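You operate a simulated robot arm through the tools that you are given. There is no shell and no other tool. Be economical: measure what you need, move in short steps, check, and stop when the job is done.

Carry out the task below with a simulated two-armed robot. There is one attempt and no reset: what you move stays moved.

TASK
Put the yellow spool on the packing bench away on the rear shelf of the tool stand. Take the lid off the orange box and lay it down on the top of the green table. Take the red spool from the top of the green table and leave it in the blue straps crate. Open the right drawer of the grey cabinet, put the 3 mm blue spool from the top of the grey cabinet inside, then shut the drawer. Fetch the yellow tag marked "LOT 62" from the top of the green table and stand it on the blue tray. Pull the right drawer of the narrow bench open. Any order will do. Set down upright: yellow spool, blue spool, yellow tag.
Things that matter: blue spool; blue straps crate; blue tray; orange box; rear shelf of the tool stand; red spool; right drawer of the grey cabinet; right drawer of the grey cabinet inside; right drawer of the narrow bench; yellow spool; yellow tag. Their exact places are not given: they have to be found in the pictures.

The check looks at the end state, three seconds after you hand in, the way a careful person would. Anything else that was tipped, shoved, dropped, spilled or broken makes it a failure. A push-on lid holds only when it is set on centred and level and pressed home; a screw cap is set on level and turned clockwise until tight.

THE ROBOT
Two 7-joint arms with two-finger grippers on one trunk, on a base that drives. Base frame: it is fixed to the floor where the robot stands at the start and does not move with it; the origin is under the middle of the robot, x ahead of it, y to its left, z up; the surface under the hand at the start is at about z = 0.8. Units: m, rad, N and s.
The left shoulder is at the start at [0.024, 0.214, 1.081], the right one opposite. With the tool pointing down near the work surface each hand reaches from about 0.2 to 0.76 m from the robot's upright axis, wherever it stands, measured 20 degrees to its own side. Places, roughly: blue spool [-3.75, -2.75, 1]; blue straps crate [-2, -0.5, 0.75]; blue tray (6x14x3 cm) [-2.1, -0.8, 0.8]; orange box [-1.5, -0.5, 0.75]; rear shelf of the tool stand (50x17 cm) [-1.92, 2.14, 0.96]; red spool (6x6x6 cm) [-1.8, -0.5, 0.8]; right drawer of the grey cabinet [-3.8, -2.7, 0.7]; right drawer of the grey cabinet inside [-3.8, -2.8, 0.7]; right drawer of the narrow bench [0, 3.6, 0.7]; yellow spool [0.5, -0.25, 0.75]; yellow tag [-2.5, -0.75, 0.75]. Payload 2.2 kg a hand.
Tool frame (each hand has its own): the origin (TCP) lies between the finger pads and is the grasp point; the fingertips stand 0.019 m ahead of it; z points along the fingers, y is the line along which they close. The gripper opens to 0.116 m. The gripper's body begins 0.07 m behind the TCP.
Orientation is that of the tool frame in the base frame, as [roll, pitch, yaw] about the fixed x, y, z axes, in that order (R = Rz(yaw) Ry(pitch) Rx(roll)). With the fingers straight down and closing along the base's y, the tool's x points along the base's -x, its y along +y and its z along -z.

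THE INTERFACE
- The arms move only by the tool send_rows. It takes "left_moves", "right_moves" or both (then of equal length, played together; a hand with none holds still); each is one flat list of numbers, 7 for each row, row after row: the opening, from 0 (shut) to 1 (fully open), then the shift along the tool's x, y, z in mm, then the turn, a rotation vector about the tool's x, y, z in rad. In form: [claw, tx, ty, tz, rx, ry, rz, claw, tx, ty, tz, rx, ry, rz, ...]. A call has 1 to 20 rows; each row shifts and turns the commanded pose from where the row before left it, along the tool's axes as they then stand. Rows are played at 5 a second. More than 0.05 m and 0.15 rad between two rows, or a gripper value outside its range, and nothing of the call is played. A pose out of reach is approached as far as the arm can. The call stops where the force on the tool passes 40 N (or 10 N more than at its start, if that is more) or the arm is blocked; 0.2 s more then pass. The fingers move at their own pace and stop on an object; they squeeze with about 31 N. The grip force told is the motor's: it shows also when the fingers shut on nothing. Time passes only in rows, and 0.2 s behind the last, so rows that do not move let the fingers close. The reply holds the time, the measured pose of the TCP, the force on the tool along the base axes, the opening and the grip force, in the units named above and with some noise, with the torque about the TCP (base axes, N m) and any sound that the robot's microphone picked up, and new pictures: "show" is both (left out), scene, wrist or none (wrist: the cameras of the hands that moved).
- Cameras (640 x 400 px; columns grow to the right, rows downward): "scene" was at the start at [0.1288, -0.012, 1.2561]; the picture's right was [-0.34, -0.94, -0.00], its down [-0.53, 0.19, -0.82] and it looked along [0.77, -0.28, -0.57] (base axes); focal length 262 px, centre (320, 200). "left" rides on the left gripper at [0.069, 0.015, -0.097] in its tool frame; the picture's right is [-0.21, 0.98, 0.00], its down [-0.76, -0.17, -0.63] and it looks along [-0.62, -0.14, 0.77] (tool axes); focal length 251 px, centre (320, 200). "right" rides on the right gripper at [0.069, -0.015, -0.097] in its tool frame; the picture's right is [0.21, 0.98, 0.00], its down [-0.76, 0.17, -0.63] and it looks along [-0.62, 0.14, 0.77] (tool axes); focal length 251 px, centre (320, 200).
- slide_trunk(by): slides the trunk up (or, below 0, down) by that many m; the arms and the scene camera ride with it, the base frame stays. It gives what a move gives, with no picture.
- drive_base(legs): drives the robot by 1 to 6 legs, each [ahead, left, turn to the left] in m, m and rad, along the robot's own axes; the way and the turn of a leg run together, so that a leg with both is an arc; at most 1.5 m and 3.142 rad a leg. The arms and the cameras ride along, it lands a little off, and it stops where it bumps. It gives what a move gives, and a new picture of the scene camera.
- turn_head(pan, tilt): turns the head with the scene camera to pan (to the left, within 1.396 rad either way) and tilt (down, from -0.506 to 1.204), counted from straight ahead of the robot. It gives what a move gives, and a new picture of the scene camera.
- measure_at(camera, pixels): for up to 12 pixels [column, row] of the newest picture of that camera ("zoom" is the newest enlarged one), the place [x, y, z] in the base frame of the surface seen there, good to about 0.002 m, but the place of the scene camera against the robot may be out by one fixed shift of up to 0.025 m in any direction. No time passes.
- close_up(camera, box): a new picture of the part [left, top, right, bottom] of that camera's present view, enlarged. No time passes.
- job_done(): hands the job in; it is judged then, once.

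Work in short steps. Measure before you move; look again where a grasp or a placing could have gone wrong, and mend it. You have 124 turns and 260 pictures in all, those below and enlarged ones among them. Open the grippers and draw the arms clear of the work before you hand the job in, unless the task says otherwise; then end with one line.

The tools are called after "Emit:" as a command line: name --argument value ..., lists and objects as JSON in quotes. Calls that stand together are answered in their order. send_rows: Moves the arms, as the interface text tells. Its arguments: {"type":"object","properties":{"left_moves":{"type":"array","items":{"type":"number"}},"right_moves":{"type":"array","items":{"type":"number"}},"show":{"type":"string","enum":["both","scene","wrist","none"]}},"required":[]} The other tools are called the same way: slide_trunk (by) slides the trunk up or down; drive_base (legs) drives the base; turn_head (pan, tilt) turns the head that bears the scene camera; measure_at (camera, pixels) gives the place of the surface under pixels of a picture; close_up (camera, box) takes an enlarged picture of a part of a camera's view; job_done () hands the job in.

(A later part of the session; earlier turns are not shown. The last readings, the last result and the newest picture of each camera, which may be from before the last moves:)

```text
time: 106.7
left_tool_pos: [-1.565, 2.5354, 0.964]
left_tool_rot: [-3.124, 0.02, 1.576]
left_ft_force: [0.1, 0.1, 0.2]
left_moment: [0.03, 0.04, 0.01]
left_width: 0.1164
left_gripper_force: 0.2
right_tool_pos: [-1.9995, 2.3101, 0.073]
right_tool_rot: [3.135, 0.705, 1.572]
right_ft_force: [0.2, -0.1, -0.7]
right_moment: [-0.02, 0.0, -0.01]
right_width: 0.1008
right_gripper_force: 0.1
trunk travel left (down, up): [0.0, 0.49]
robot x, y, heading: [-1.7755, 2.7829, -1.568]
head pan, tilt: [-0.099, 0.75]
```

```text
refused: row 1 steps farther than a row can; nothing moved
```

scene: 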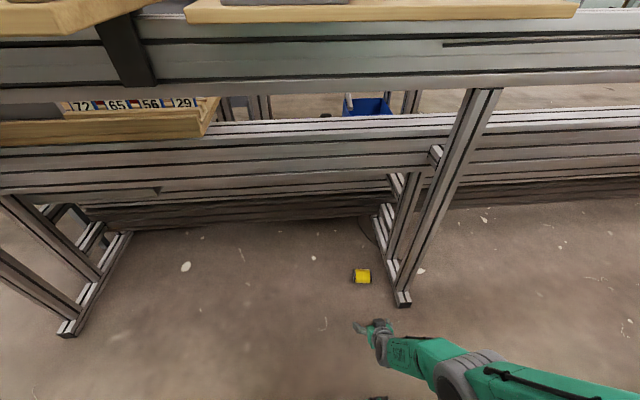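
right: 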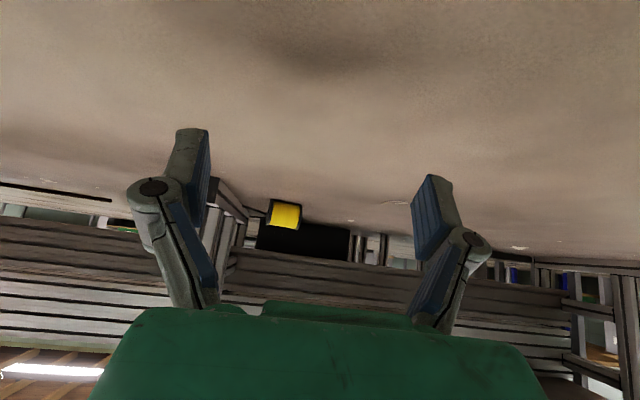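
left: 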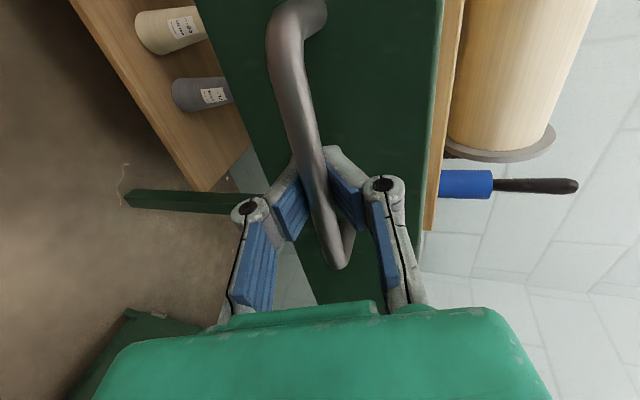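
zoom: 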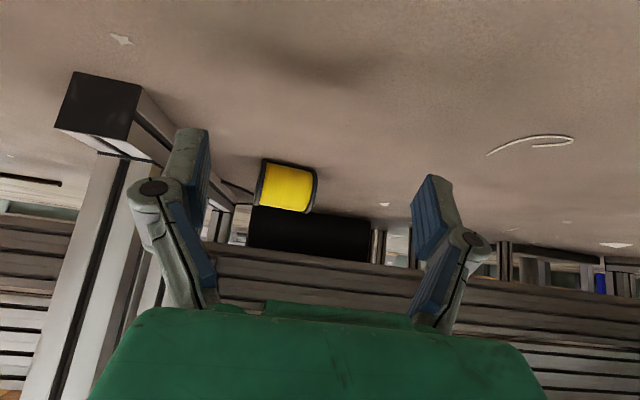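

I shrink the steps and resend.

Emit:
send_rows --right_moves '[0.87, 10, 0, 0, 0, 0, 0, 0.87, 14, 0, 0, 0, 0, 0, 0.87, 14, 0, 0, 0, 0, 0, 0.87, 14, 0, 0, 0, 0, 0, 0.87, 10, 0, 0, 0, 0, 0, 0.87, 0, 0, 0, 0, 0, 0]' --left_moves '[1, 15, -17, -42, 0, 0, 0, 1, 15, -17, -42, 0, 0, 0, 1, 0, -17, -45, 0, 0, 0, 1, 0, -17, -45, 0, 0, 0, 1, 0, -17, -45, 0, 0, 0, 1, 0, -17, -45, 0, 0, 0]' --show "wrist"

```text
time: 108.1
left_tool_pos: [-1.6464, 2.5742, 1.1691]
left_tool_rot: [-3.122, 0.023, 1.576]
left_ft_force: [0.2, 1.2, 1.1]
left_moment: [0.01, 0.0, 0.0]
left_width: 0.116
left_gripper_force: 0.1
left hand out of reach, approached as far as the arm can: row 5, 6
right_tool_pos: [-2.0177, 2.3486, 0.0544]
right_tool_rot: [3.133, 0.708, 1.571]
right_ft_force: [-0.5, -0.1, -0.6]
right_moment: [-0.01, 0.04, 0.01]
right_width: 0.1009
right_gripper_force: 0.0
right hand out of reach, approached as far as the arm can: row 1, 2, 3, 4, 5
trunk travel left (down, up): [0.0, 0.49]
robot x, y, heading: [-1.7803, 2.7823, -1.563]
head pan, tilt: [-0.099, 0.75]
```

right: 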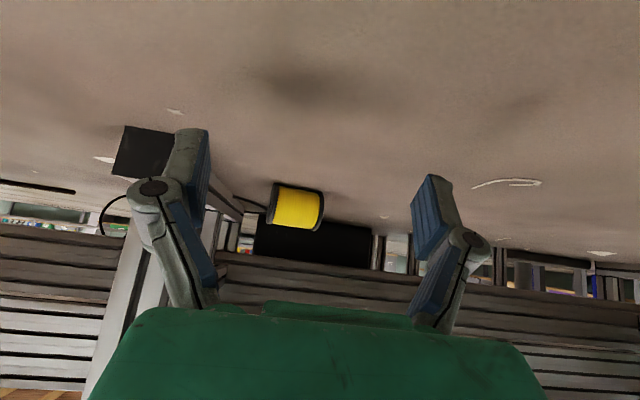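
left: 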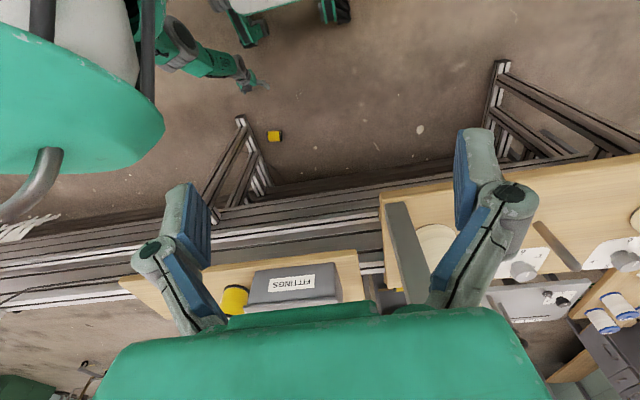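

Reach is limiting; a more upright tool (about 28°) lines up with the arm. I rotate back 0.2 rad and lower.

Emit:
send_rows --right_moves '[0.87, 10, 0, -10, 0, 0.1, 0, 0.87, 10, 0, 0, 0, 0.1, 0, 0.87, 0, 0, 0, 0, 0, 0, 0.87, 0, 0, 0, 0, 0, 0]' --show "wrist"

```text
time: 109.1
left_tool_pos: [-1.6477, 2.572, 1.168]
left_tool_rot: [-3.122, 0.021, 1.577]
left_ft_force: [-1.3, 0.3, 0.0]
left_moment: [0.0, 0.0, 0.0]
left_width: 0.1158
left_gripper_force: 0.1
right_tool_pos: [-2.0201, 2.3705, 0.0495]
right_tool_rot: [3.134, 0.509, 1.573]
right_ft_force: [0.5, 0.0, 0.3]
right_moment: [-0.01, 0.02, -0.02]
right_width: 0.101
right_gripper_force: 0.1
trunk travel left (down, up): [0.0, 0.49]
robot x, y, heading: [-1.7771, 2.7864, -1.565]
head pan, tilt: [-0.099, 0.75]
```

right: 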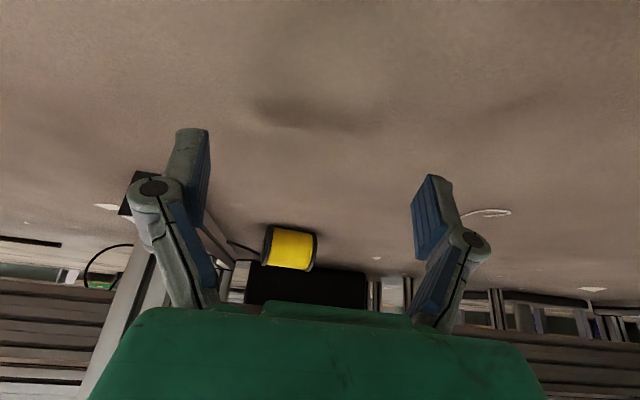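

Reachable now. Measure the spool in this view.

Emit:
measure_at --camera "right" --pixels '[[290, 232], [288, 250], [268, 250], [313, 250], [272, 230], [316, 238]]'

Emit:
measure_at --camera "left" --pixels '[[274, 135], [269, 135], [280, 137], [240, 122], [235, 295]]'

```text
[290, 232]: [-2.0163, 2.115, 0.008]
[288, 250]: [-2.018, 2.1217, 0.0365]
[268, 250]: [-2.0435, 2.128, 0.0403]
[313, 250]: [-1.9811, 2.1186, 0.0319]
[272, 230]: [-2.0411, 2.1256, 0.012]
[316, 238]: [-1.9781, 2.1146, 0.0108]
```

```text
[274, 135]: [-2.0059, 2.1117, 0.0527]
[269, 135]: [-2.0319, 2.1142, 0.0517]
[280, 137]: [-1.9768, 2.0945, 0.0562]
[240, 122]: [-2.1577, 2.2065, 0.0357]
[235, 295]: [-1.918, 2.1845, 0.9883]
```

I shift the left hand 6 cm right (away from the neighbour post), close it, and lower the right hand 13 mm; then drive forward 0.2.

Emit:
send_rows --right_moves '[0.87, 6, 9, 11, 0, 0, 0, 0.87, 0, 0, 0, 0, 0, 0, 0.87, 0, 0, 0, 0, 0, 0]' --left_moves '[0.2, -10, -30, 0, 0, 0, 0, 0.2, -10, -30, 0, 0, 0, 0, 0.2, 0, -10, 0, 0, 0, 0]' --show "none"

Emit:
drive_base --legs '[[0.2, 0, 0]]'

Emit:
send_rows --right_moves '[0.87, 0, 0, 0, 0, 0, 0]' --show "both"

```text
time: 109.9
left_tool_pos: [-1.7173, 2.554, 1.1701]
left_tool_rot: [-3.122, 0.021, 1.576]
left_ft_force: [2.0, -1.7, 2.3]
left_moment: [-0.04, 0.0, 0.04]
left_width: 0.0282
left_gripper_force: 0.0
right_tool_pos: [-2.0105, 2.3708, 0.036]
right_tool_rot: [3.134, 0.506, 1.573]
right_ft_force: [0.5, -0.2, -0.2]
right_moment: [-0.05, 0.0, 0.0]
right_width: 0.1008
right_gripper_force: 0.1
trunk travel left (down, up): [0.0, 0.49]
robot x, y, heading: [-1.7762, 2.7848, -1.567]
head pan, tilt: [-0.099, 0.75]
```

```text
time: 111.5
left_tool_pos: [-1.7159, 2.3651, 1.1711]
left_tool_rot: [-3.125, 0.034, 1.58]
left_ft_force: [-0.2, -7.9, 3.2]
left_moment: [-0.1, 0.05, 0.1]
left_width: 0.0281
left_gripper_force: 0.2
right_tool_pos: [-2.0087, 2.1783, 0.0362]
right_tool_rot: [3.134, 0.509, 1.576]
right_ft_force: [0.4, 0.5, 0.4]
right_moment: [0.04, 0.0, 0.01]
right_width: 0.1008
right_gripper_force: 0.2
trunk travel left (down, up): [0.0, 0.49]
robot x, y, heading: [-1.7757, 2.5956, -1.564]
head pan, tilt: [-0.099, 0.75]
stopped in leg 1: the robot was blocked; the commanded pose is now the measured one
```

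scene: 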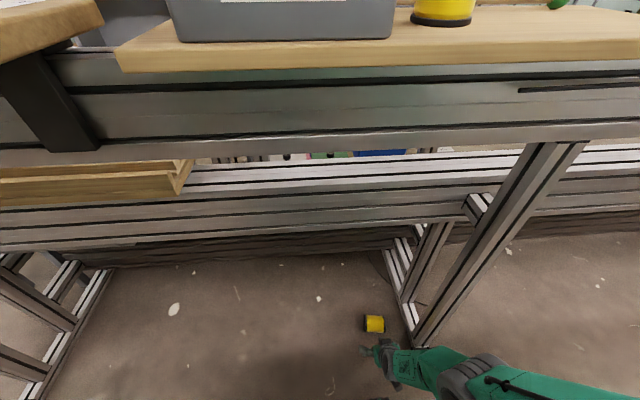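

```text
time: 111.9
left_tool_pos: [-1.716, 2.3669, 1.1709]
left_tool_rot: [-3.125, 0.034, 1.578]
left_ft_force: [0.2, -8.1, 4.3]
left_moment: [-0.08, 0.05, 0.14]
left_width: 0.0282
left_gripper_force: 0.2
right_tool_pos: [-2.0074, 2.1774, 0.0373]
right_tool_rot: [3.132, 0.51, 1.573]
right_ft_force: [0.3, 0.0, 0.2]
right_moment: [0.03, 0.0, 0.02]
right_width: 0.1008
right_gripper_force: 0.0
trunk travel left (down, up): [0.0, 0.49]
robot x, y, heading: [-1.7747, 2.5963, -1.561]
head pan, tilt: [-0.099, 0.75]
```

scene: 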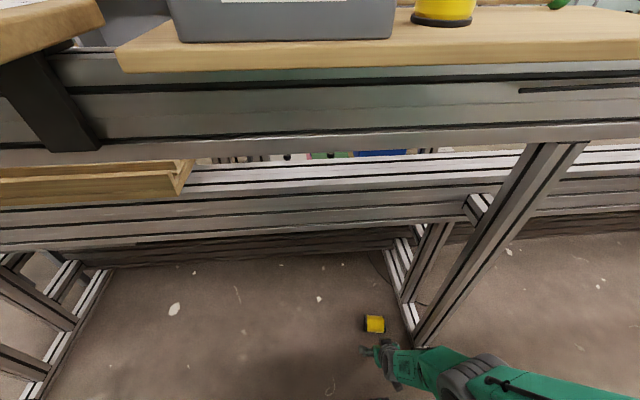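
right: 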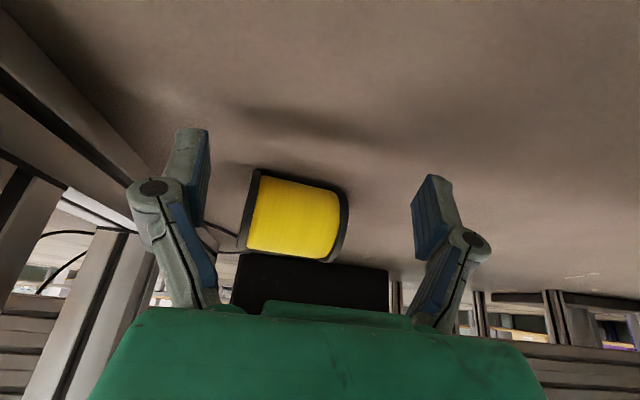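

The base was blocked (probably left elbow at the neighbour shelf edge). I extend the right arm the remaining ~7.5 cm instead.

Emit:
send_rows --right_moves '[0.87, -22, 0, 12, 0, 0, 0, 0.87, -22, 0, 12, 0, 0, 0, 0.87, -22, 0, 12, 0, 0, 0, 0.87, 0, 0, 0, 0, 0, 0]' --show "wrist"

```text
time: 112.9
left_tool_pos: [-1.7158, 2.3659, 1.1713]
left_tool_rot: [-3.125, 0.033, 1.578]
left_ft_force: [0.2, -7.7, 4.6]
left_moment: [-0.04, 0.06, 0.09]
left_width: 0.0284
left_gripper_force: 0.0
right_tool_pos: [-2.0005, 2.1265, 0.0625]
right_tool_rot: [3.133, 0.51, 1.574]
right_ft_force: [0.4, 0.3, -0.2]
right_moment: [0.05, 0.03, -0.02]
right_width: 0.1012
right_gripper_force: 0.1
right hand out of reach, approached as far as the arm can: row 1, 2, 3
trunk travel left (down, up): [0.0, 0.49]
robot x, y, heading: [-1.7806, 2.5945, -1.562]
head pan, tilt: [-0.099, 0.75]
```

right: 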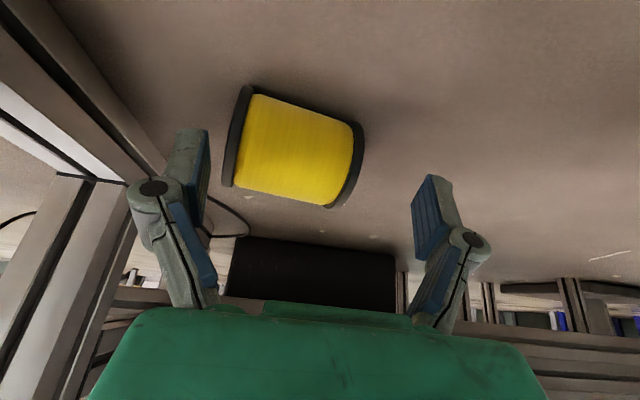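

I look through the left camera to find what blocks.

Emit:
close_up --camera "left" --box '[0, 0, 640, 400]'

Emit:
turn_head --pan 1.2 --tilt 0.7

```text
1.00 times, centred on (320, 200) of left (not enlarged: the box is as wide or as high as the picture)
```

zoom: 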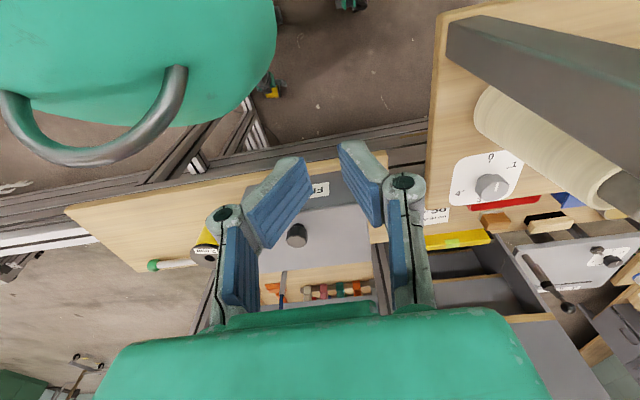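

```text
time: 114.4
left_tool_pos: [-1.7161, 2.3662, 1.1712]
left_tool_rot: [-3.126, 0.033, 1.577]
left_ft_force: [0.6, 1.4, 0.7]
left_moment: [-0.01, 0.01, 0.04]
left_width: 0.0234
left_gripper_force: 0.1
right_tool_pos: [-2.0002, 2.1261, 0.0625]
right_tool_rot: [3.132, 0.511, 1.573]
right_ft_force: [-0.4, -0.3, -0.3]
right_moment: [-0.03, 0.0, 0.02]
right_width: 0.1004
right_gripper_force: 0.1
trunk travel left (down, up): [0.0, 0.49]
robot x, y, heading: [-1.78, 2.5922, -1.565]
head pan, tilt: [1.201, 0.7]
```

scene: 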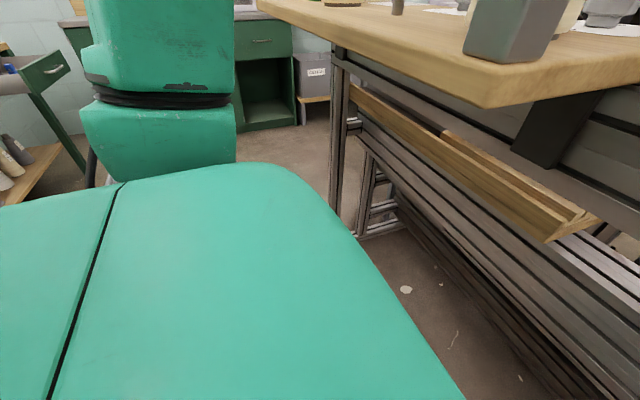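

The left-hand force was against the head. I take a new left picture and measure the chest's bar versus the shelf edge.

Emit:
send_rows --left_moves '[0.2, 0, 0, 0, 0, 0, 0]' --show "wrist"

Emit:
measure_at --camera "left" --pixels '[[60, 155], [180, 85], [150, 130], [200, 120], [250, 60], [100, 205], [300, 165], [440, 30], [430, 180], [272, 92], [75, 208]]'

```text
time: 114.8
left_tool_pos: [-1.7161, 2.3652, 1.1708]
left_tool_rot: [-3.125, 0.033, 1.577]
left_ft_force: [-0.9, 0.9, 0.7]
left_moment: [-0.01, 0.03, 0.02]
left_width: 0.023
left_gripper_force: 0.1
right_tool_pos: [-2.0006, 2.1272, 0.0639]
right_tool_rot: [3.133, 0.508, 1.575]
right_ft_force: [-0.1, 0.2, 0.4]
right_moment: [-0.05, -0.01, 0.0]
right_width: 0.1009
right_gripper_force: 0.1
trunk travel left (down, up): [0.0, 0.49]
robot x, y, heading: [-1.781, 2.5917, -1.561]
head pan, tilt: [1.201, 0.7]
```

left: 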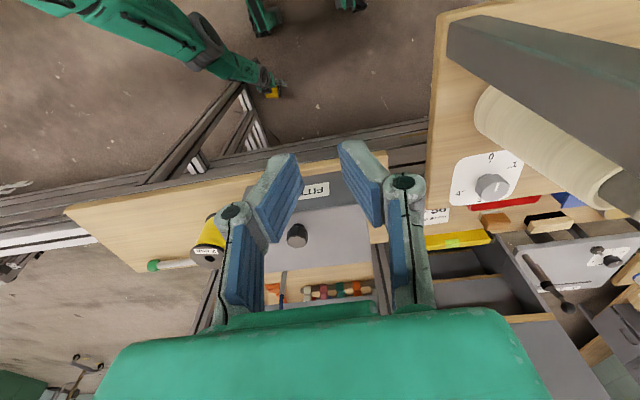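

```text
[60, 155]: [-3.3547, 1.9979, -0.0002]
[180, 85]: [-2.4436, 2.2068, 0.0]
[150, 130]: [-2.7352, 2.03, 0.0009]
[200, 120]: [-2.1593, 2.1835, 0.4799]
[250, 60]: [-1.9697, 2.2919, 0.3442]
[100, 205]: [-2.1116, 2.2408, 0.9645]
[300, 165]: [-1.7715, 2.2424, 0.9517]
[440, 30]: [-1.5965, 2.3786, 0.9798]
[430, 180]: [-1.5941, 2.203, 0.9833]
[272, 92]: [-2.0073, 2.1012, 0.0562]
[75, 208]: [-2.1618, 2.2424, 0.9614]
```

I measure the robot's torso edge in the scene view to find the clearance to the neighbour shelf.

Emit:
measure_at --camera "scene" --pixels '[[270, 170], [330, 220], [400, 310], [440, 380], [220, 150], [225, 60], [490, 98], [400, 70], [345, 190], [570, 238]]'

```text
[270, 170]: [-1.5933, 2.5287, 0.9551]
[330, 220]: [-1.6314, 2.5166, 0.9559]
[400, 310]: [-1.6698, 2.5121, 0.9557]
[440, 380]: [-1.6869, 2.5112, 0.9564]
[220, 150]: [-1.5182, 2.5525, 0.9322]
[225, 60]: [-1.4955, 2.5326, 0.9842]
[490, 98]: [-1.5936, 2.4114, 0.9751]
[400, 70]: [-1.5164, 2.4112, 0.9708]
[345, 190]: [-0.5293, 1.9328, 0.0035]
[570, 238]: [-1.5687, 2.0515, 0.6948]
```

Torso clears by 10 cm; the stop was likely the hand–head contact, now gone. I centre the right hand (1 cm right), lower it, and drive 7 cm on.

Emit:
send_rows --right_moves '[0.9, 27, -10, 8, 0, 0, 0, 0.9, 0, 0, 0, 0, 0, 0, 0.9, 0, 0, 0, 0, 0, 0]' --show "none"

Emit:
drive_base --legs '[[0.06, 0, 0]]'

Emit:
send_rows --right_moves '[0.9, 0, 0, 0, 0, 0, 0]' --show "wrist"

```text
time: 115.6
left_tool_pos: [-1.7157, 2.3662, 1.1712]
left_tool_rot: [-3.125, 0.033, 1.576]
left_ft_force: [0.2, -0.2, 0.1]
left_moment: [-0.03, 0.02, 0.02]
left_width: 0.0232
left_gripper_force: 0.1
right_tool_pos: [-2.0102, 2.1505, 0.0497]
right_tool_rot: [3.134, 0.511, 1.574]
right_ft_force: [0.3, 0.1, 0.1]
right_moment: [0.01, 0.01, -0.01]
right_width: 0.1045
right_gripper_force: 0.1
right hand out of reach, approached as far as the arm can: row 1
trunk travel left (down, up): [0.0, 0.49]
robot x, y, heading: [-1.7765, 2.5893, -1.56]
head pan, tilt: [1.201, 0.7]
```

```text
time: 116.5
left_tool_pos: [-1.7193, 2.3603, 1.1765]
left_tool_rot: [-3.133, 0.066, 1.562]
left_ft_force: [-0.1, 0.3, -0.3]
left_moment: [-0.02, -0.01, 0.0]
left_width: 0.0232
left_gripper_force: 0.1
right_tool_pos: [-2.0095, 2.1252, 0.0545]
right_tool_rot: [3.134, 0.516, 1.576]
right_ft_force: [-1.5, 0.6, -0.8]
right_moment: [0.01, -0.02, -0.01]
right_width: 0.1046
right_gripper_force: 0.1
trunk travel left (down, up): [0.0, 0.49]
robot x, y, heading: [-1.7733, 2.5681, -1.56]
head pan, tilt: [1.201, 0.7]
stopped in leg 1: the robot was blocked; the commanded pose is now the measured one
```

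scene: 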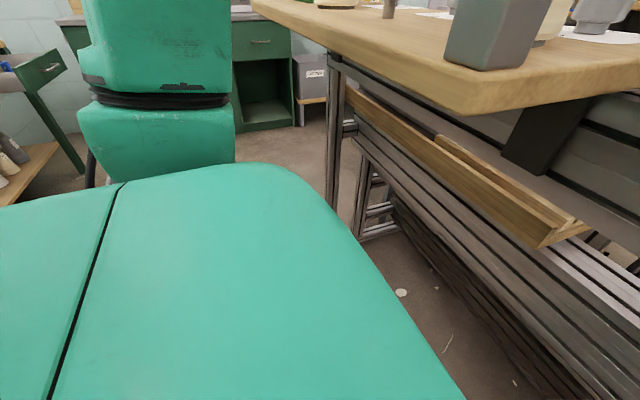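

```text
time: 116.9
left_tool_pos: [-1.7197, 2.3602, 1.176]
left_tool_rot: [-3.133, 0.066, 1.565]
left_ft_force: [0.4, -0.4, 0.5]
left_moment: [0.01, 0.01, 0.0]
left_width: 0.023
left_gripper_force: 0.0
right_tool_pos: [-2.0102, 2.1244, 0.0548]
right_tool_rot: [3.133, 0.517, 1.577]
right_ft_force: [0.2, -0.8, 0.0]
right_moment: [0.02, 0.01, -0.01]
right_width: 0.1043
right_gripper_force: 0.1
trunk travel left (down, up): [0.0, 0.49]
robot x, y, heading: [-1.7757, 2.568, -1.563]
head pan, tilt: [1.201, 0.7]
```

right: 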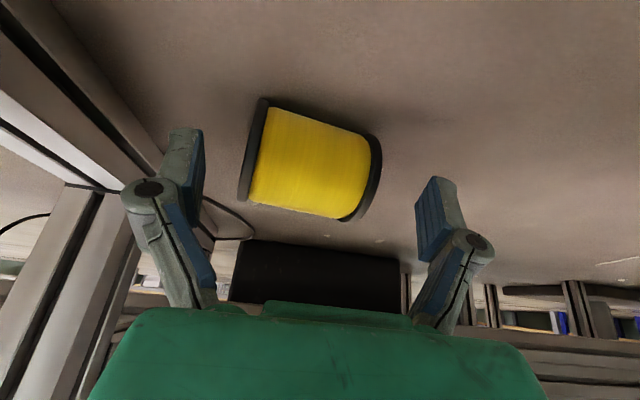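

The left forearm seems to catch the post, but the spool is nearly within the fingers. I lower as far as possible and close on its ends.

Emit:
send_rows --right_moves '[0.9, 0, 0, 12, 0, 0, 0, 0.9, 0, 0, 8, 0, 0, 0, 0.5, 0, 0, 0, 0, 0, 0, 0.5, 0, 0, 0, 0, 0, 0, 0.5, 0, 0, 0, 0, 0, 0, 0.5, 0, 0, 0, 0, 0, 0]' --show "wrist"

```text
time: 118.3
left_tool_pos: [-1.7199, 2.3612, 1.1769]
left_tool_rot: [-3.131, 0.065, 1.566]
left_ft_force: [0.1, -0.1, -0.3]
left_moment: [-0.03, 0.01, 0.04]
left_width: 0.0233
left_gripper_force: 0.1
right_tool_pos: [-2.0102, 2.1234, 0.0549]
right_tool_rot: [3.134, 0.516, 1.575]
right_ft_force: [-0.4, -0.2, 1.5]
right_moment: [-0.05, -0.07, 0.02]
right_width: 0.0709
right_gripper_force: 30.8
right hand out of reach, approached as far as the arm can: row 1, 2
trunk travel left (down, up): [0.0, 0.49]
robot x, y, heading: [-1.7766, 2.5639, -1.558]
head pan, tilt: [1.201, 0.7]
```

right: 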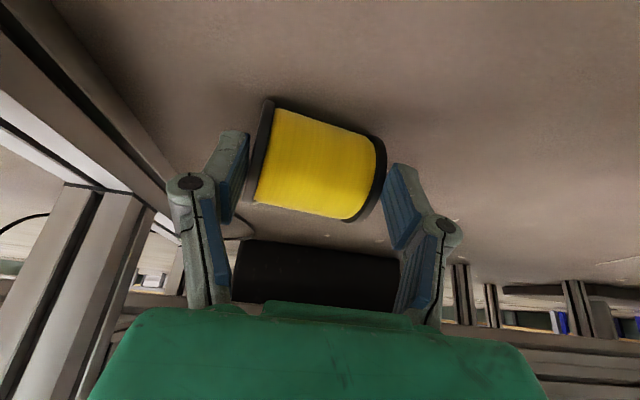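

Gripped at 0.071 wide. I lift it a little and back the base off.

Emit:
send_rows --right_moves '[0.5, 0, 0, -20, 0, 0, 0, 0.5, 0, 0, -20, 0, 0, 0, 0.5, 0, 0, -20, 0, 0, 0, 0.5, 0, 0, 0, 0, 0, 0]' --show "wrist"

Emit:
drive_base --legs '[[-0.4, 0, 0]]'

```text
time: 119.3
left_tool_pos: [-1.7193, 2.3603, 1.176]
left_tool_rot: [-3.131, 0.064, 1.564]
left_ft_force: [0.2, 0.9, -0.2]
left_moment: [0.03, -0.01, -0.01]
left_width: 0.0232
left_gripper_force: 0.1
right_tool_pos: [-2.0103, 2.1242, 0.0563]
right_tool_rot: [3.133, 0.517, 1.575]
right_ft_force: [0.2, 0.4, 3.5]
right_moment: [-0.1, -0.13, -0.01]
right_width: 0.0712
right_gripper_force: 31.0
right hand out of reach, approached as far as the arm can: row 1, 2, 3
trunk travel left (down, up): [0.0, 0.49]
robot x, y, heading: [-1.7769, 2.5625, -1.557]
head pan, tilt: [1.201, 0.7]
```

right: 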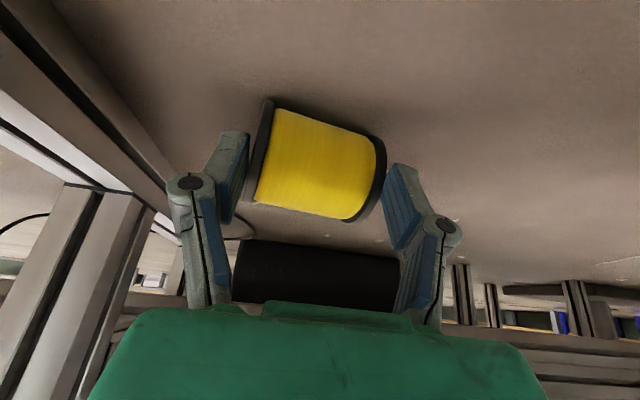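

```text
time: 121.7
left_tool_pos: [-1.723, 2.7422, 1.1723]
left_tool_rot: [-3.131, 0.048, 1.562]
left_ft_force: [-0.1, 0.2, 0.1]
left_moment: [0.0, -0.01, 0.0]
left_width: 0.0231
left_gripper_force: 0.1
right_tool_pos: [-2.0148, 2.5218, 0.0497]
right_tool_rot: [3.132, 0.505, 1.568]
right_ft_force: [0.5, 2.4, 1.3]
right_moment: [-0.02, -0.04, 0.01]
right_width: 0.0699
right_gripper_force: 30.9
trunk travel left (down, up): [0.0, 0.49]
robot x, y, heading: [-1.7771, 2.9641, -1.562]
head pan, tilt: [1.201, 0.7]
```

scene: 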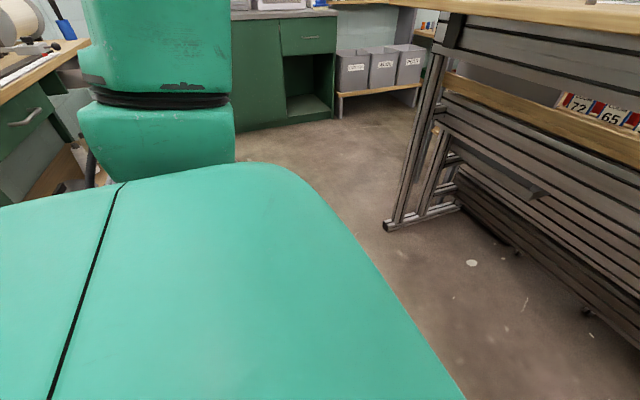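

Still held. I pull the hand back and up a bit, and turn it vertical, then look.

Emit:
send_rows --right_moves '[0.5, 24, 0, -25, 0, 0, 0, 0.5, 24, 0, -25, 0, 0, 0, 0.5, 24, 0, -30, 0, 0, 0, 0.5, 0, 0, 0, 0, 0.125, 0, 0.5, 0, 0, 0, 0, 0.125, 0, 0.5, 0, 0, 0, 0, 0.125, 0, 0.5, 0, 0, 0, 0, 0.125, 0]' --show "wrist"

Emit:
turn_head --pan -0.2 --tilt 1.0

```text
time: 123.3
left_tool_pos: [-1.7199, 2.7443, 1.1752]
left_tool_rot: [-3.13, 0.049, 1.562]
left_ft_force: [-0.1, -0.7, 0.5]
left_moment: [0.0, 0.0, 0.04]
left_width: 0.0232
left_gripper_force: 0.1
right_tool_pos: [-2.0275, 2.6023, 0.022]
right_tool_rot: [-3.105, 0.189, 1.563]
right_ft_force: [10.5, -20.1, 29.7]
right_moment: [-0.25, -1.33, -0.85]
right_width: 0.0679
right_gripper_force: 7.1
right hand out of reach, approached as far as the arm can: row 1, 2, 3, 5, 6, 7
trunk travel left (down, up): [0.0, 0.49]
robot x, y, heading: [-1.7787, 2.9618, -1.563]
head pan, tilt: [1.201, 0.7]
```

right: 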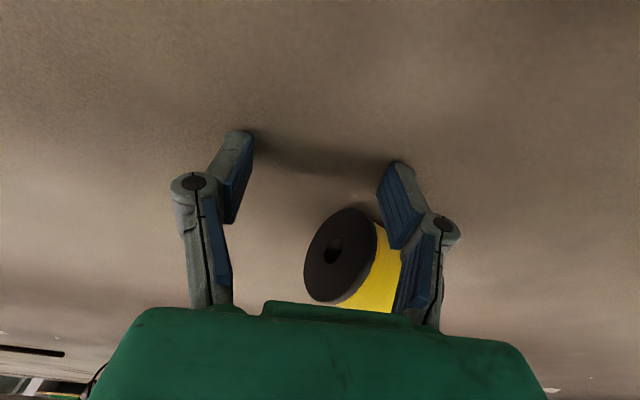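

```text
time: 124.9
left_tool_pos: [-1.7224, 2.7434, 1.1729]
left_tool_rot: [-3.122, 0.056, 1.562]
left_ft_force: [-39.5, -42.4, -19.7]
left_moment: [-0.79, 0.2, 1.51]
left_width: 0.0507
left_gripper_force: 20.6
right_tool_pos: [-2.0278, 2.6022, 0.0216]
right_tool_rot: [-3.101, 0.187, 1.567]
right_ft_force: [10.7, -17.6, 33.2]
right_moment: [-0.15, -1.52, -0.69]
right_width: 0.0695
right_gripper_force: 8.4
trunk travel left (down, up): [0.0, 0.49]
robot x, y, heading: [-1.782, 2.9593, -1.566]
head pan, tilt: [-0.201, 1.0]
```

scene: 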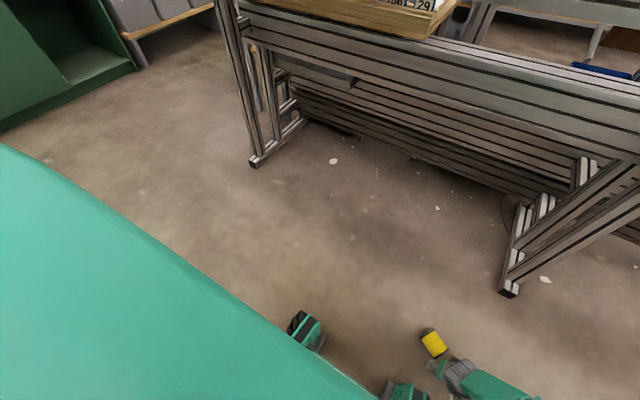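

The spool slipped out and my fingertips press the floor; also the head touches the left hand. I lift the right hand with open fingers, and move the left hand out to the left.

Emit:
send_rows --right_moves '[0.75, 0, 0, -15, 0, 0, 0, 0.9, 0, 0, -30, 0, 0, 0, 0.9, 0, 0, -45, 0, 0, 0, 0.9, 0, 0, -45, 0, 0, 0, 0.9, 0, 0, -45, 0, 0, 0]' --left_moves '[0.2, -30, 30, 0, 0, 0, 0, 0.2, -30, 30, 0, 0, 0, 0, 0.2, -20, 40, 0, 0, 0, 0, 0.2, 0, 40, 20, 0, 0, 0, 0.2, 0, 20, 30, 0, 0, 0]'

```text
time: 126.1
left_tool_pos: [-1.559, 2.6587, 1.1234]
left_tool_rot: [-3.127, 0.047, 1.561]
left_ft_force: [0.0, 0.1, 0.9]
left_moment: [0.01, -0.01, -0.02]
left_width: 0.0231
left_gripper_force: 0.1
right_tool_pos: [-2.0239, 2.633, 0.1972]
right_tool_rot: [-3.109, 0.131, 1.567]
right_ft_force: [0.3, 0.5, 0.3]
right_moment: [-0.02, 0.02, 0.01]
right_width: 0.1045
right_gripper_force: 0.1
trunk travel left (down, up): [0.0, 0.49]
robot x, y, heading: [-1.78, 2.9636, -1.572]
head pan, tilt: [-0.201, 1.0]
```

scene: 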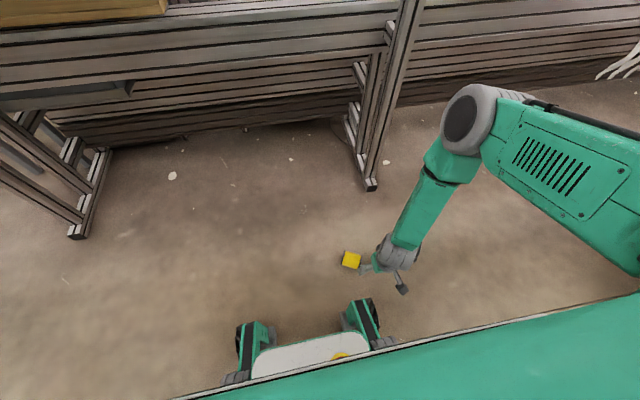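
right: 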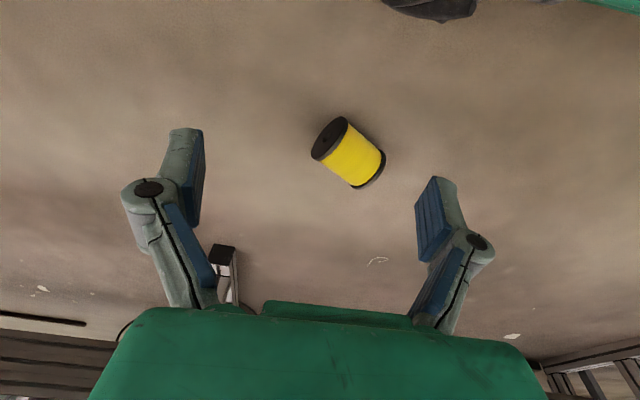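
left: 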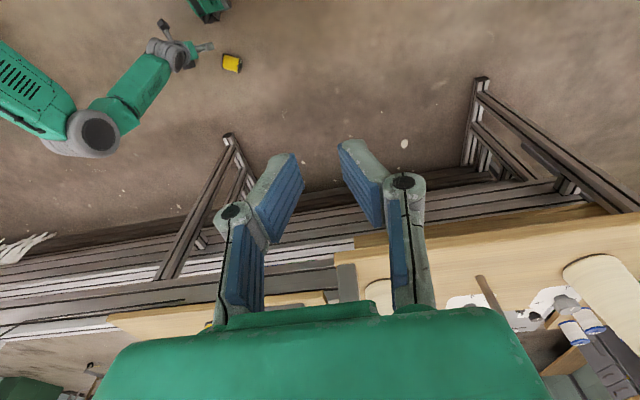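

The spool lies in the open next to the hand. I enlarge and measure its ends.

Emit:
close_up --camera "right" --box '[280, 90, 420, 210]'

Emit:
measure_at --camera "right" --pixels '[[330, 138], [360, 150], [368, 180], [383, 160], [345, 120], [352, 158], [340, 165], [318, 155]]'

```text
3.33 times, centred on (350, 150) of right
```

zoom: 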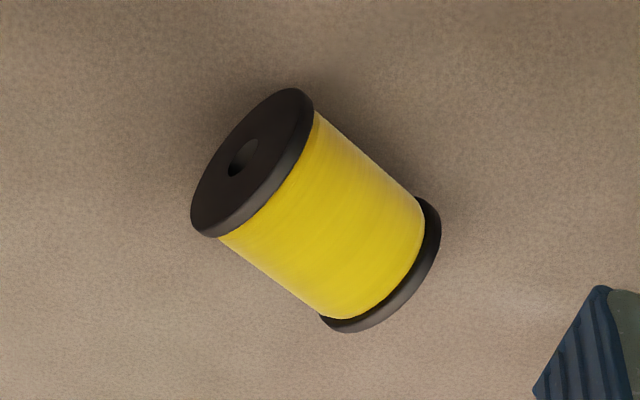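

```text
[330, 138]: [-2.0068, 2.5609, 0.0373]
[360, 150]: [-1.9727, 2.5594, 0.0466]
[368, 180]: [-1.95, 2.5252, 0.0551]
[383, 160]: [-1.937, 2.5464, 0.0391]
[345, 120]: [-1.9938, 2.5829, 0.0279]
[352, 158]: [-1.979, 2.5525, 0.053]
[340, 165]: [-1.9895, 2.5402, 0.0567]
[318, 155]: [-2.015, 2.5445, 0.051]
```

Label end points to (0.91,-0.41); I'll grip across the diameter so the tool's -x faces the label end: straighten, move over (-1.977,2.542) and yaw -1.15 rad.

Emit:
send_rows --right_moves '[0.9, -44, 22, 0, -0.016, 0.065, 0, 0.9, -44, 22, 0, -0.016, 0.065, 0, 0.9, 0, 0, 0, 0, 0, -0.144, 0.9, 0, 0, 0, 0, 0, -0.144, 0.9, 0, 0, 0, 0, 0, -0.144, 0.9, 0, 0, 0, 0, 0, -0.144, 0.9, 0, 0, 0, 0, 0, -0.144, 0.9, 0, 0, 0, 0, 0, -0.144, 0.9, 0, 0, 0, 0, 0, -0.144, 0.9, 0, 0, 0, 0, 0, -0.144, 0.9, 0, 0, 0, 0, 0, 0]' --show "wrist"

```text
time: 128.5
left_tool_pos: [-1.5613, 2.6593, 1.1253]
left_tool_rot: [-3.13, 0.047, 1.561]
left_ft_force: [0.1, -0.3, -0.4]
left_moment: [0.02, 0.01, 0.02]
left_width: 0.0233
left_gripper_force: 0.1
right_tool_pos: [-1.9797, 2.5438, 0.2034]
right_tool_rot: [-3.14, 0.001, 2.717]
right_ft_force: [-0.2, 0.5, 0.6]
right_moment: [-0.02, 0.0, -0.01]
right_width: 0.1041
right_gripper_force: 0.0
trunk travel left (down, up): [0.0, 0.49]
robot x, y, heading: [-1.7786, 2.9627, -1.565]
head pan, tilt: [-0.201, 1.0]
```

right: 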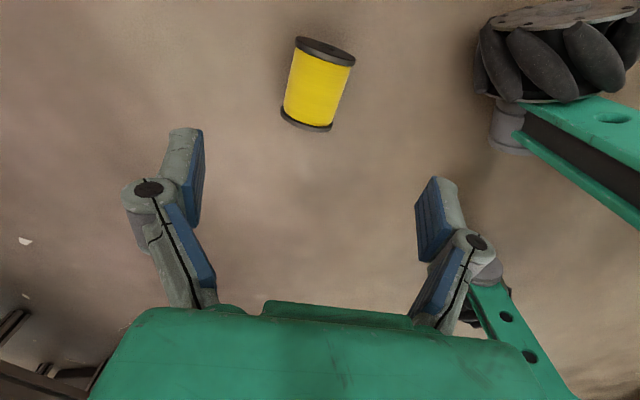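

I check the spool's axis and the foot's clearance near the left finger.

Emit:
measure_at --camera "right" --pixels '[[325, 52], [318, 85], [307, 122], [298, 85], [338, 90], [480, 300], [520, 345], [510, 120], [490, 85], [500, 310]]'

```text
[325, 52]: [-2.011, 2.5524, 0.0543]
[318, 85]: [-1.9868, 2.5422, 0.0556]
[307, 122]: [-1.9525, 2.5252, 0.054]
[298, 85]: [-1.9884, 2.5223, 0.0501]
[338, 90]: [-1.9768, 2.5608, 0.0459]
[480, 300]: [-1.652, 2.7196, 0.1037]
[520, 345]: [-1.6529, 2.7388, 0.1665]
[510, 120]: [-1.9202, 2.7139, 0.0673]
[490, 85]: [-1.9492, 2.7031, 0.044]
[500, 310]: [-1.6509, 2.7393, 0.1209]
```

Clear enough; but reach is short, so I drive 4 cm forward and read the pose.

Emit:
drive_base --legs '[[0.05, 0, 0]]'

Emit:
send_rows --right_moves '[0.85, 0, 0, 0, 0, 0, 0]' --show "wrist"

```text
time: 129.4
left_tool_pos: [-1.5603, 2.6075, 1.1246]
left_tool_rot: [-3.131, 0.042, 1.562]
left_ft_force: [0.9, -0.2, -0.3]
left_moment: [0.04, -0.03, 0.01]
left_width: 0.023
left_gripper_force: 0.0
right_tool_pos: [-1.9788, 2.4937, 0.203]
right_tool_rot: [-3.139, 0.003, 2.72]
right_ft_force: [0.6, 0.4, -0.7]
right_moment: [0.03, -0.01, -0.02]
right_width: 0.1044
right_gripper_force: 0.2
trunk travel left (down, up): [0.0, 0.49]
robot x, y, heading: [-1.7759, 2.9131, -1.566]
head pan, tilt: [-0.201, 1.0]
```

scene: 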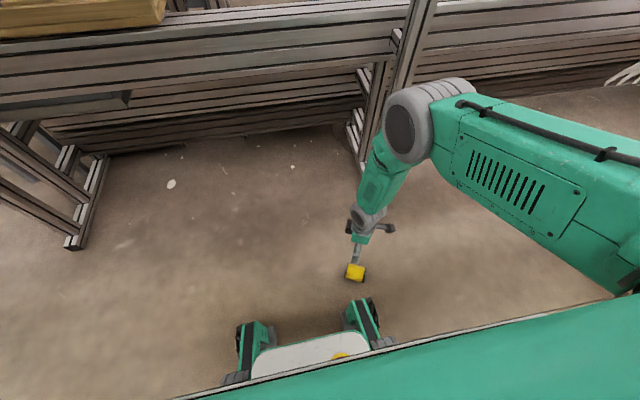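

```text
time: 129.8
left_tool_pos: [-1.5608, 2.6107, 1.1238]
left_tool_rot: [-3.13, 0.049, 1.563]
left_ft_force: [-0.2, -0.6, -0.2]
left_moment: [0.02, 0.0, -0.02]
left_width: 0.0231
left_gripper_force: 0.0
right_tool_pos: [-1.979, 2.494, 0.2054]
right_tool_rot: [-3.138, 0.001, 2.72]
right_ft_force: [0.0, -0.3, -0.1]
right_moment: [-0.01, -0.02, 0.01]
right_width: 0.0983
right_gripper_force: 0.0
trunk travel left (down, up): [0.0, 0.49]
robot x, y, heading: [-1.7799, 2.9116, -1.569]
head pan, tilt: [-0.201, 1.0]
```

right: 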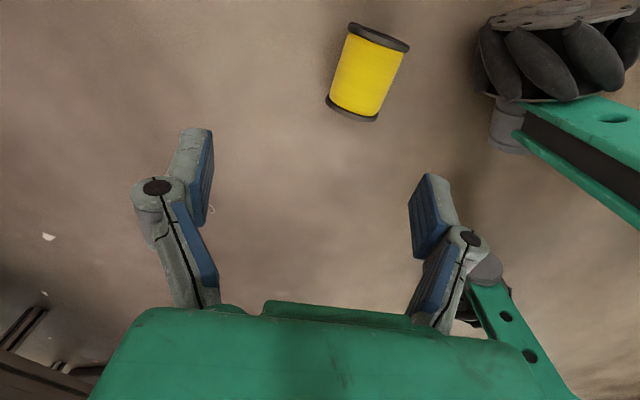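

I shift to the spool's centre and go down to z≈0.04, then close.

Emit:
send_rows --right_moves '[0.85, 22, 42, 0, 0, 0, 0, 0.85, 0, 0, 42, 0, 0, 0, 0.85, 0, 0, 42, 0, 0, 0, 0.85, 0, 0, 42, 0, 0, 0, 0.85, 0, 0, 40, 0, 0, 0, 0.85, 0, 0, 0, 0, 0, 0, 0.3, 0, 0, 0, 0, 0, 0, 0.3, 0, 0, 0, 0, 0, 0, 0.3, 0, 0, 0, 0, 0, 0]' --show "wrist"

```text
time: 131.8
left_tool_pos: [-1.5609, 2.611, 1.1245]
left_tool_rot: [-3.129, 0.048, 1.562]
left_ft_force: [-0.5, -0.5, 1.3]
left_moment: [-0.02, -0.04, -0.02]
left_width: 0.0235
left_gripper_force: 0.0
right_tool_pos: [-1.9869, 2.5471, 0.0412]
right_tool_rot: [-3.139, 0.003, 2.72]
right_ft_force: [-0.1, -0.3, -0.2]
right_moment: [-0.01, -0.01, 0.01]
right_width: 0.056
right_gripper_force: 31.0
right hand out of reach, approached as far as the arm can: row 5
trunk travel left (down, up): [0.0, 0.49]
robot x, y, heading: [-1.7813, 2.9094, -1.563]
head pan, tilt: [-0.201, 1.0]
```

right: 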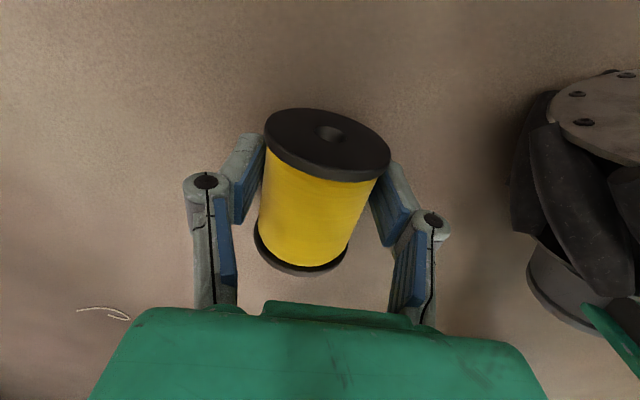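

Firm grip across the body. I lift it up and yaw the hand back, then raise the trunk.

Emit:
send_rows --right_moves '[0.3, 0, 0, -48, 0, 0, 0, 0.3, 0, 0, -48, 0, 0, 0, 0.3, 0, 0, -48, 0, 0, 0, 0.3, 0, 0, -48, 0, 0, 0, 0.3, 0, 0, -48, 0, 0, 0, 0.3, 0, 0, -48, 0, 0, 0, 0.3, 0, 0, -48, 0, 0, 0, 0.3, 0, 0, -48, 0, 0, 0, 0.3, 0, 0, -48, 0, 0, 0.144, 0.3, 0, 0, -48, 0, 0, 0.144, 0.3, 0, 0, -48, 0, 0, 0.144, 0.3, 0, 0, -48, 0, 0, 0.144, 0.3, 0, 0, -48, 0, 0, 0.144, 0.3, 0, 0, -48, 0, 0, 0.144, 0.3, 0, 0, -48, 0, 0, 0.144, 0.3, 0, 0, -48, 0, 0, 0.144]' --show "none"

Emit:
slide_trunk --by 0.225

Emit:
turn_head --pan -0.2 --tilt 0.6

```text
time: 135.2
left_tool_pos: [-1.5653, 2.6112, 1.1256]
left_tool_rot: [-3.134, 0.05, 1.562]
left_ft_force: [-0.4, 0.0, -1.1]
left_moment: [-0.01, -0.04, 0.03]
left_width: 0.0233
left_gripper_force: 0.0
right_tool_pos: [-1.9909, 2.5509, 0.8096]
right_tool_rot: [3.138, 0.007, 1.564]
right_ft_force: [-0.1, -0.1, -0.9]
right_moment: [0.03, 0.0, 0.0]
right_width: 0.0559
right_gripper_force: 31.1
trunk travel left (down, up): [0.0, 0.49]
robot x, y, heading: [-1.7788, 2.9115, -1.567]
head pan, tilt: [-0.201, 1.0]
```

```text
time: 137.6
left_tool_pos: [-1.561, 2.612, 1.35]
left_tool_rot: [-3.131, 0.049, 1.563]
left_ft_force: [0.8, 0.3, 0.2]
left_moment: [-0.01, 0.03, 0.01]
left_width: 0.0234
left_gripper_force: 0.0
right_tool_pos: [-1.9878, 2.551, 1.0349]
right_tool_rot: [3.14, 0.006, 1.567]
right_ft_force: [-0.7, 0.0, -0.7]
right_moment: [0.02, -0.02, -0.02]
right_width: 0.0563
right_gripper_force: 31.5
trunk travel left (down, up): [-0.225, 0.265]
robot x, y, heading: [-1.7765, 2.9081, -1.559]
head pan, tilt: [-0.201, 1.0]
```

```text
time: 138.4
left_tool_pos: [-1.5611, 2.6126, 1.3505]
left_tool_rot: [-3.129, 0.05, 1.561]
left_ft_force: [0.3, -0.6, 1.0]
left_moment: [-0.02, 0.02, 0.01]
left_width: 0.0233
left_gripper_force: 0.0
right_tool_pos: [-1.9881, 2.5509, 1.0343]
right_tool_rot: [3.138, 0.005, 1.568]
right_ft_force: [0.5, -1.0, -1.2]
right_moment: [0.04, -0.02, -0.01]
right_width: 0.0558
right_gripper_force: 31.4
trunk travel left (down, up): [-0.225, 0.265]
robot x, y, heading: [-1.7807, 2.9166, -1.566]
head pan, tilt: [-0.201, 0.6]
```

scene: 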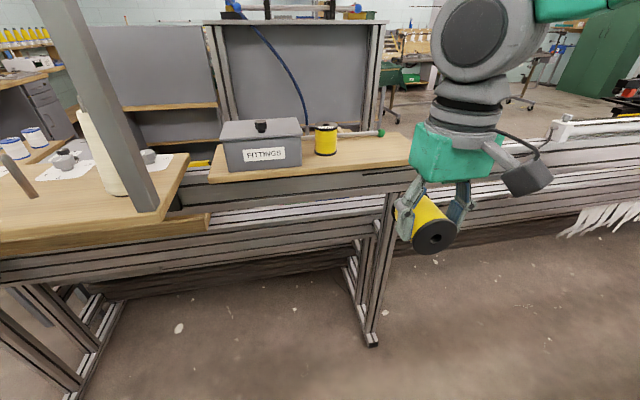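

The unlabelled end faces me as planned. I move the hand 13 cm forward and tilt it horizontal, making the spool upright.

Emit:
send_rows --right_moves '[0.3, -33, 0, -10, 0, 0, 0, 0.3, -33, 0, -10, 0, 0, 0, 0.3, -33, 0, -10, 0, 0, 0, 0.3, 0, 0, 0, 0, -0.143, 0, 0.3, 0, 0, 0, 0, -0.143, 0, 0.3, 0, 0, 0, 0, -0.143, 0, 0.3, 0, 0, 0, 0, -0.143, 0, 0.3, 0, 0, 0, 0, -0.143, 0, 0.3, 0, 0, 0, 0, -0.143, 0, 0.3, 0, 0, 0, 0, -0.143, 0, 0.3, 0, 0, 0, 0, -0.143, 0, 0.3, 0, 0, 0, 0, -0.143, 0, 0.3, 0, 0, 0, 0, -0.143, 0, 0.3, 0, 0, 0, 0, -0.143, 0]'

```text
time: 141.4
left_tool_pos: [-1.557, 2.6115, 1.3502]
left_tool_rot: [-3.129, 0.052, 1.56]
left_ft_force: [0.3, -0.6, -1.0]
left_moment: [-0.01, 0.05, -0.01]
left_width: 0.0232
left_gripper_force: 0.1
right_tool_pos: [-1.9744, 2.419, 1.0723]
right_tool_rot: [-0.048, 1.561, -1.62]
right_ft_force: [-0.3, -0.7, -1.3]
right_moment: [0.02, -0.01, -0.04]
right_width: 0.056
right_gripper_force: 31.0
right hand out of reach, approached as far as the arm can: row 11, 12, 13
trunk travel left (down, up): [-0.225, 0.265]
robot x, y, heading: [-1.7794, 2.9104, -1.563]
head pan, tilt: [-0.201, 0.6]
```

scene: 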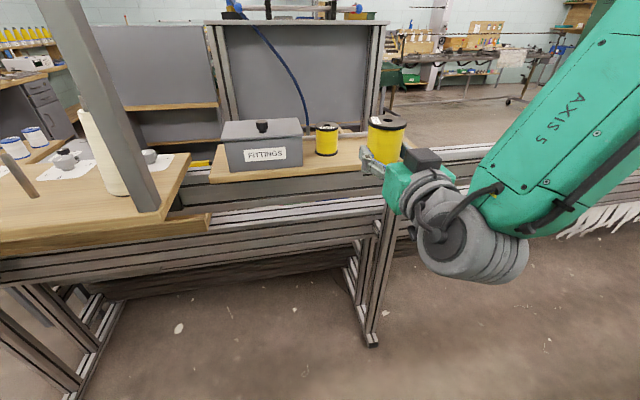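
right: 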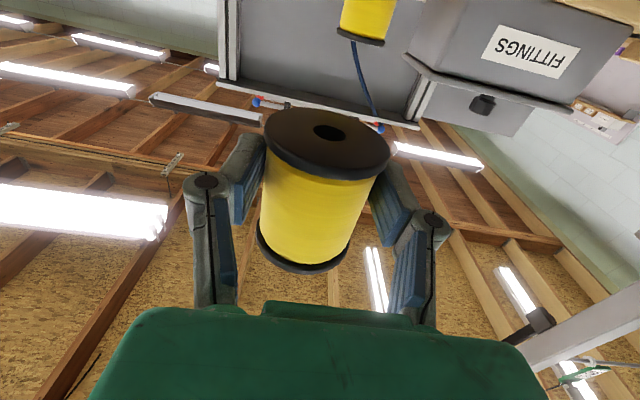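

The spool is upright in the hand. I move 6.8 cm right, then forward over its old place, slowly lowering.

Emit:
send_rows --right_moves '[0.3, 0, -34, 0, 0, 0, 0, 0.3, 0, -34, 0, 0, 0, 0, 0.3, 0, 0, 40, 0, 0, 0, 0.3, 0, 0, 40, 0, 0, 0, 0.3, 0, 0, 40, 0, 0, 0, 0.3, 0, 0, 40, 0, 0, 0, 0.3, 10, 0, 35, 0, 0, 0, 0.3, 10, 0, 15, 0, 0, 0, 0.3, 10, 0, 0, 0, 0, 0]'

```text
time: 143.4
left_tool_pos: [-1.5602, 2.6144, 1.351]
left_tool_rot: [-3.129, 0.051, 1.561]
left_ft_force: [0.3, 0.5, 1.5]
left_moment: [-0.01, 0.02, 0.01]
left_width: 0.0231
left_gripper_force: 0.1
right_tool_pos: [-1.9605, 2.2118, 1.0524]
right_tool_rot: [0.064, 1.554, -1.523]
right_ft_force: [-2.2, 0.1, 20.6]
right_moment: [-0.6, -0.34, -0.03]
right_width: 0.0564
right_gripper_force: 31.4
right hand out of reach, approached as far as the arm can: row 1, 2, 3, 4, 5, 6, 7
trunk travel left (down, up): [-0.225, 0.265]
robot x, y, heading: [-1.7793, 2.9133, -1.567]
head pan, tilt: [-0.201, 0.6]
```

scene: 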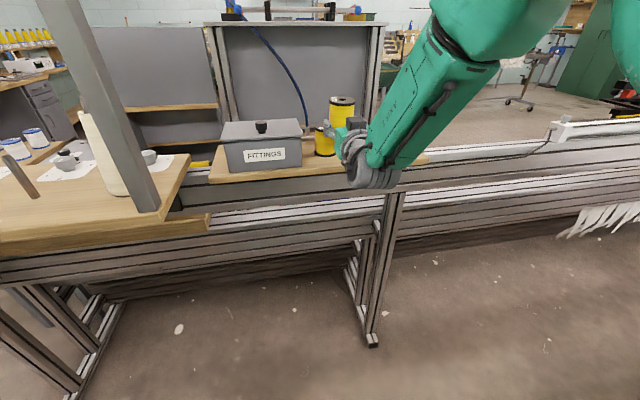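
right: 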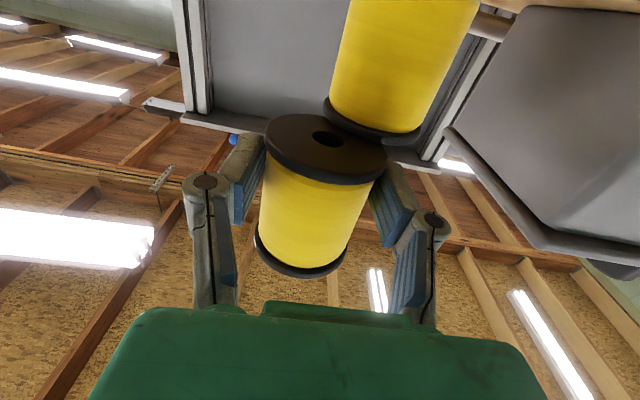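

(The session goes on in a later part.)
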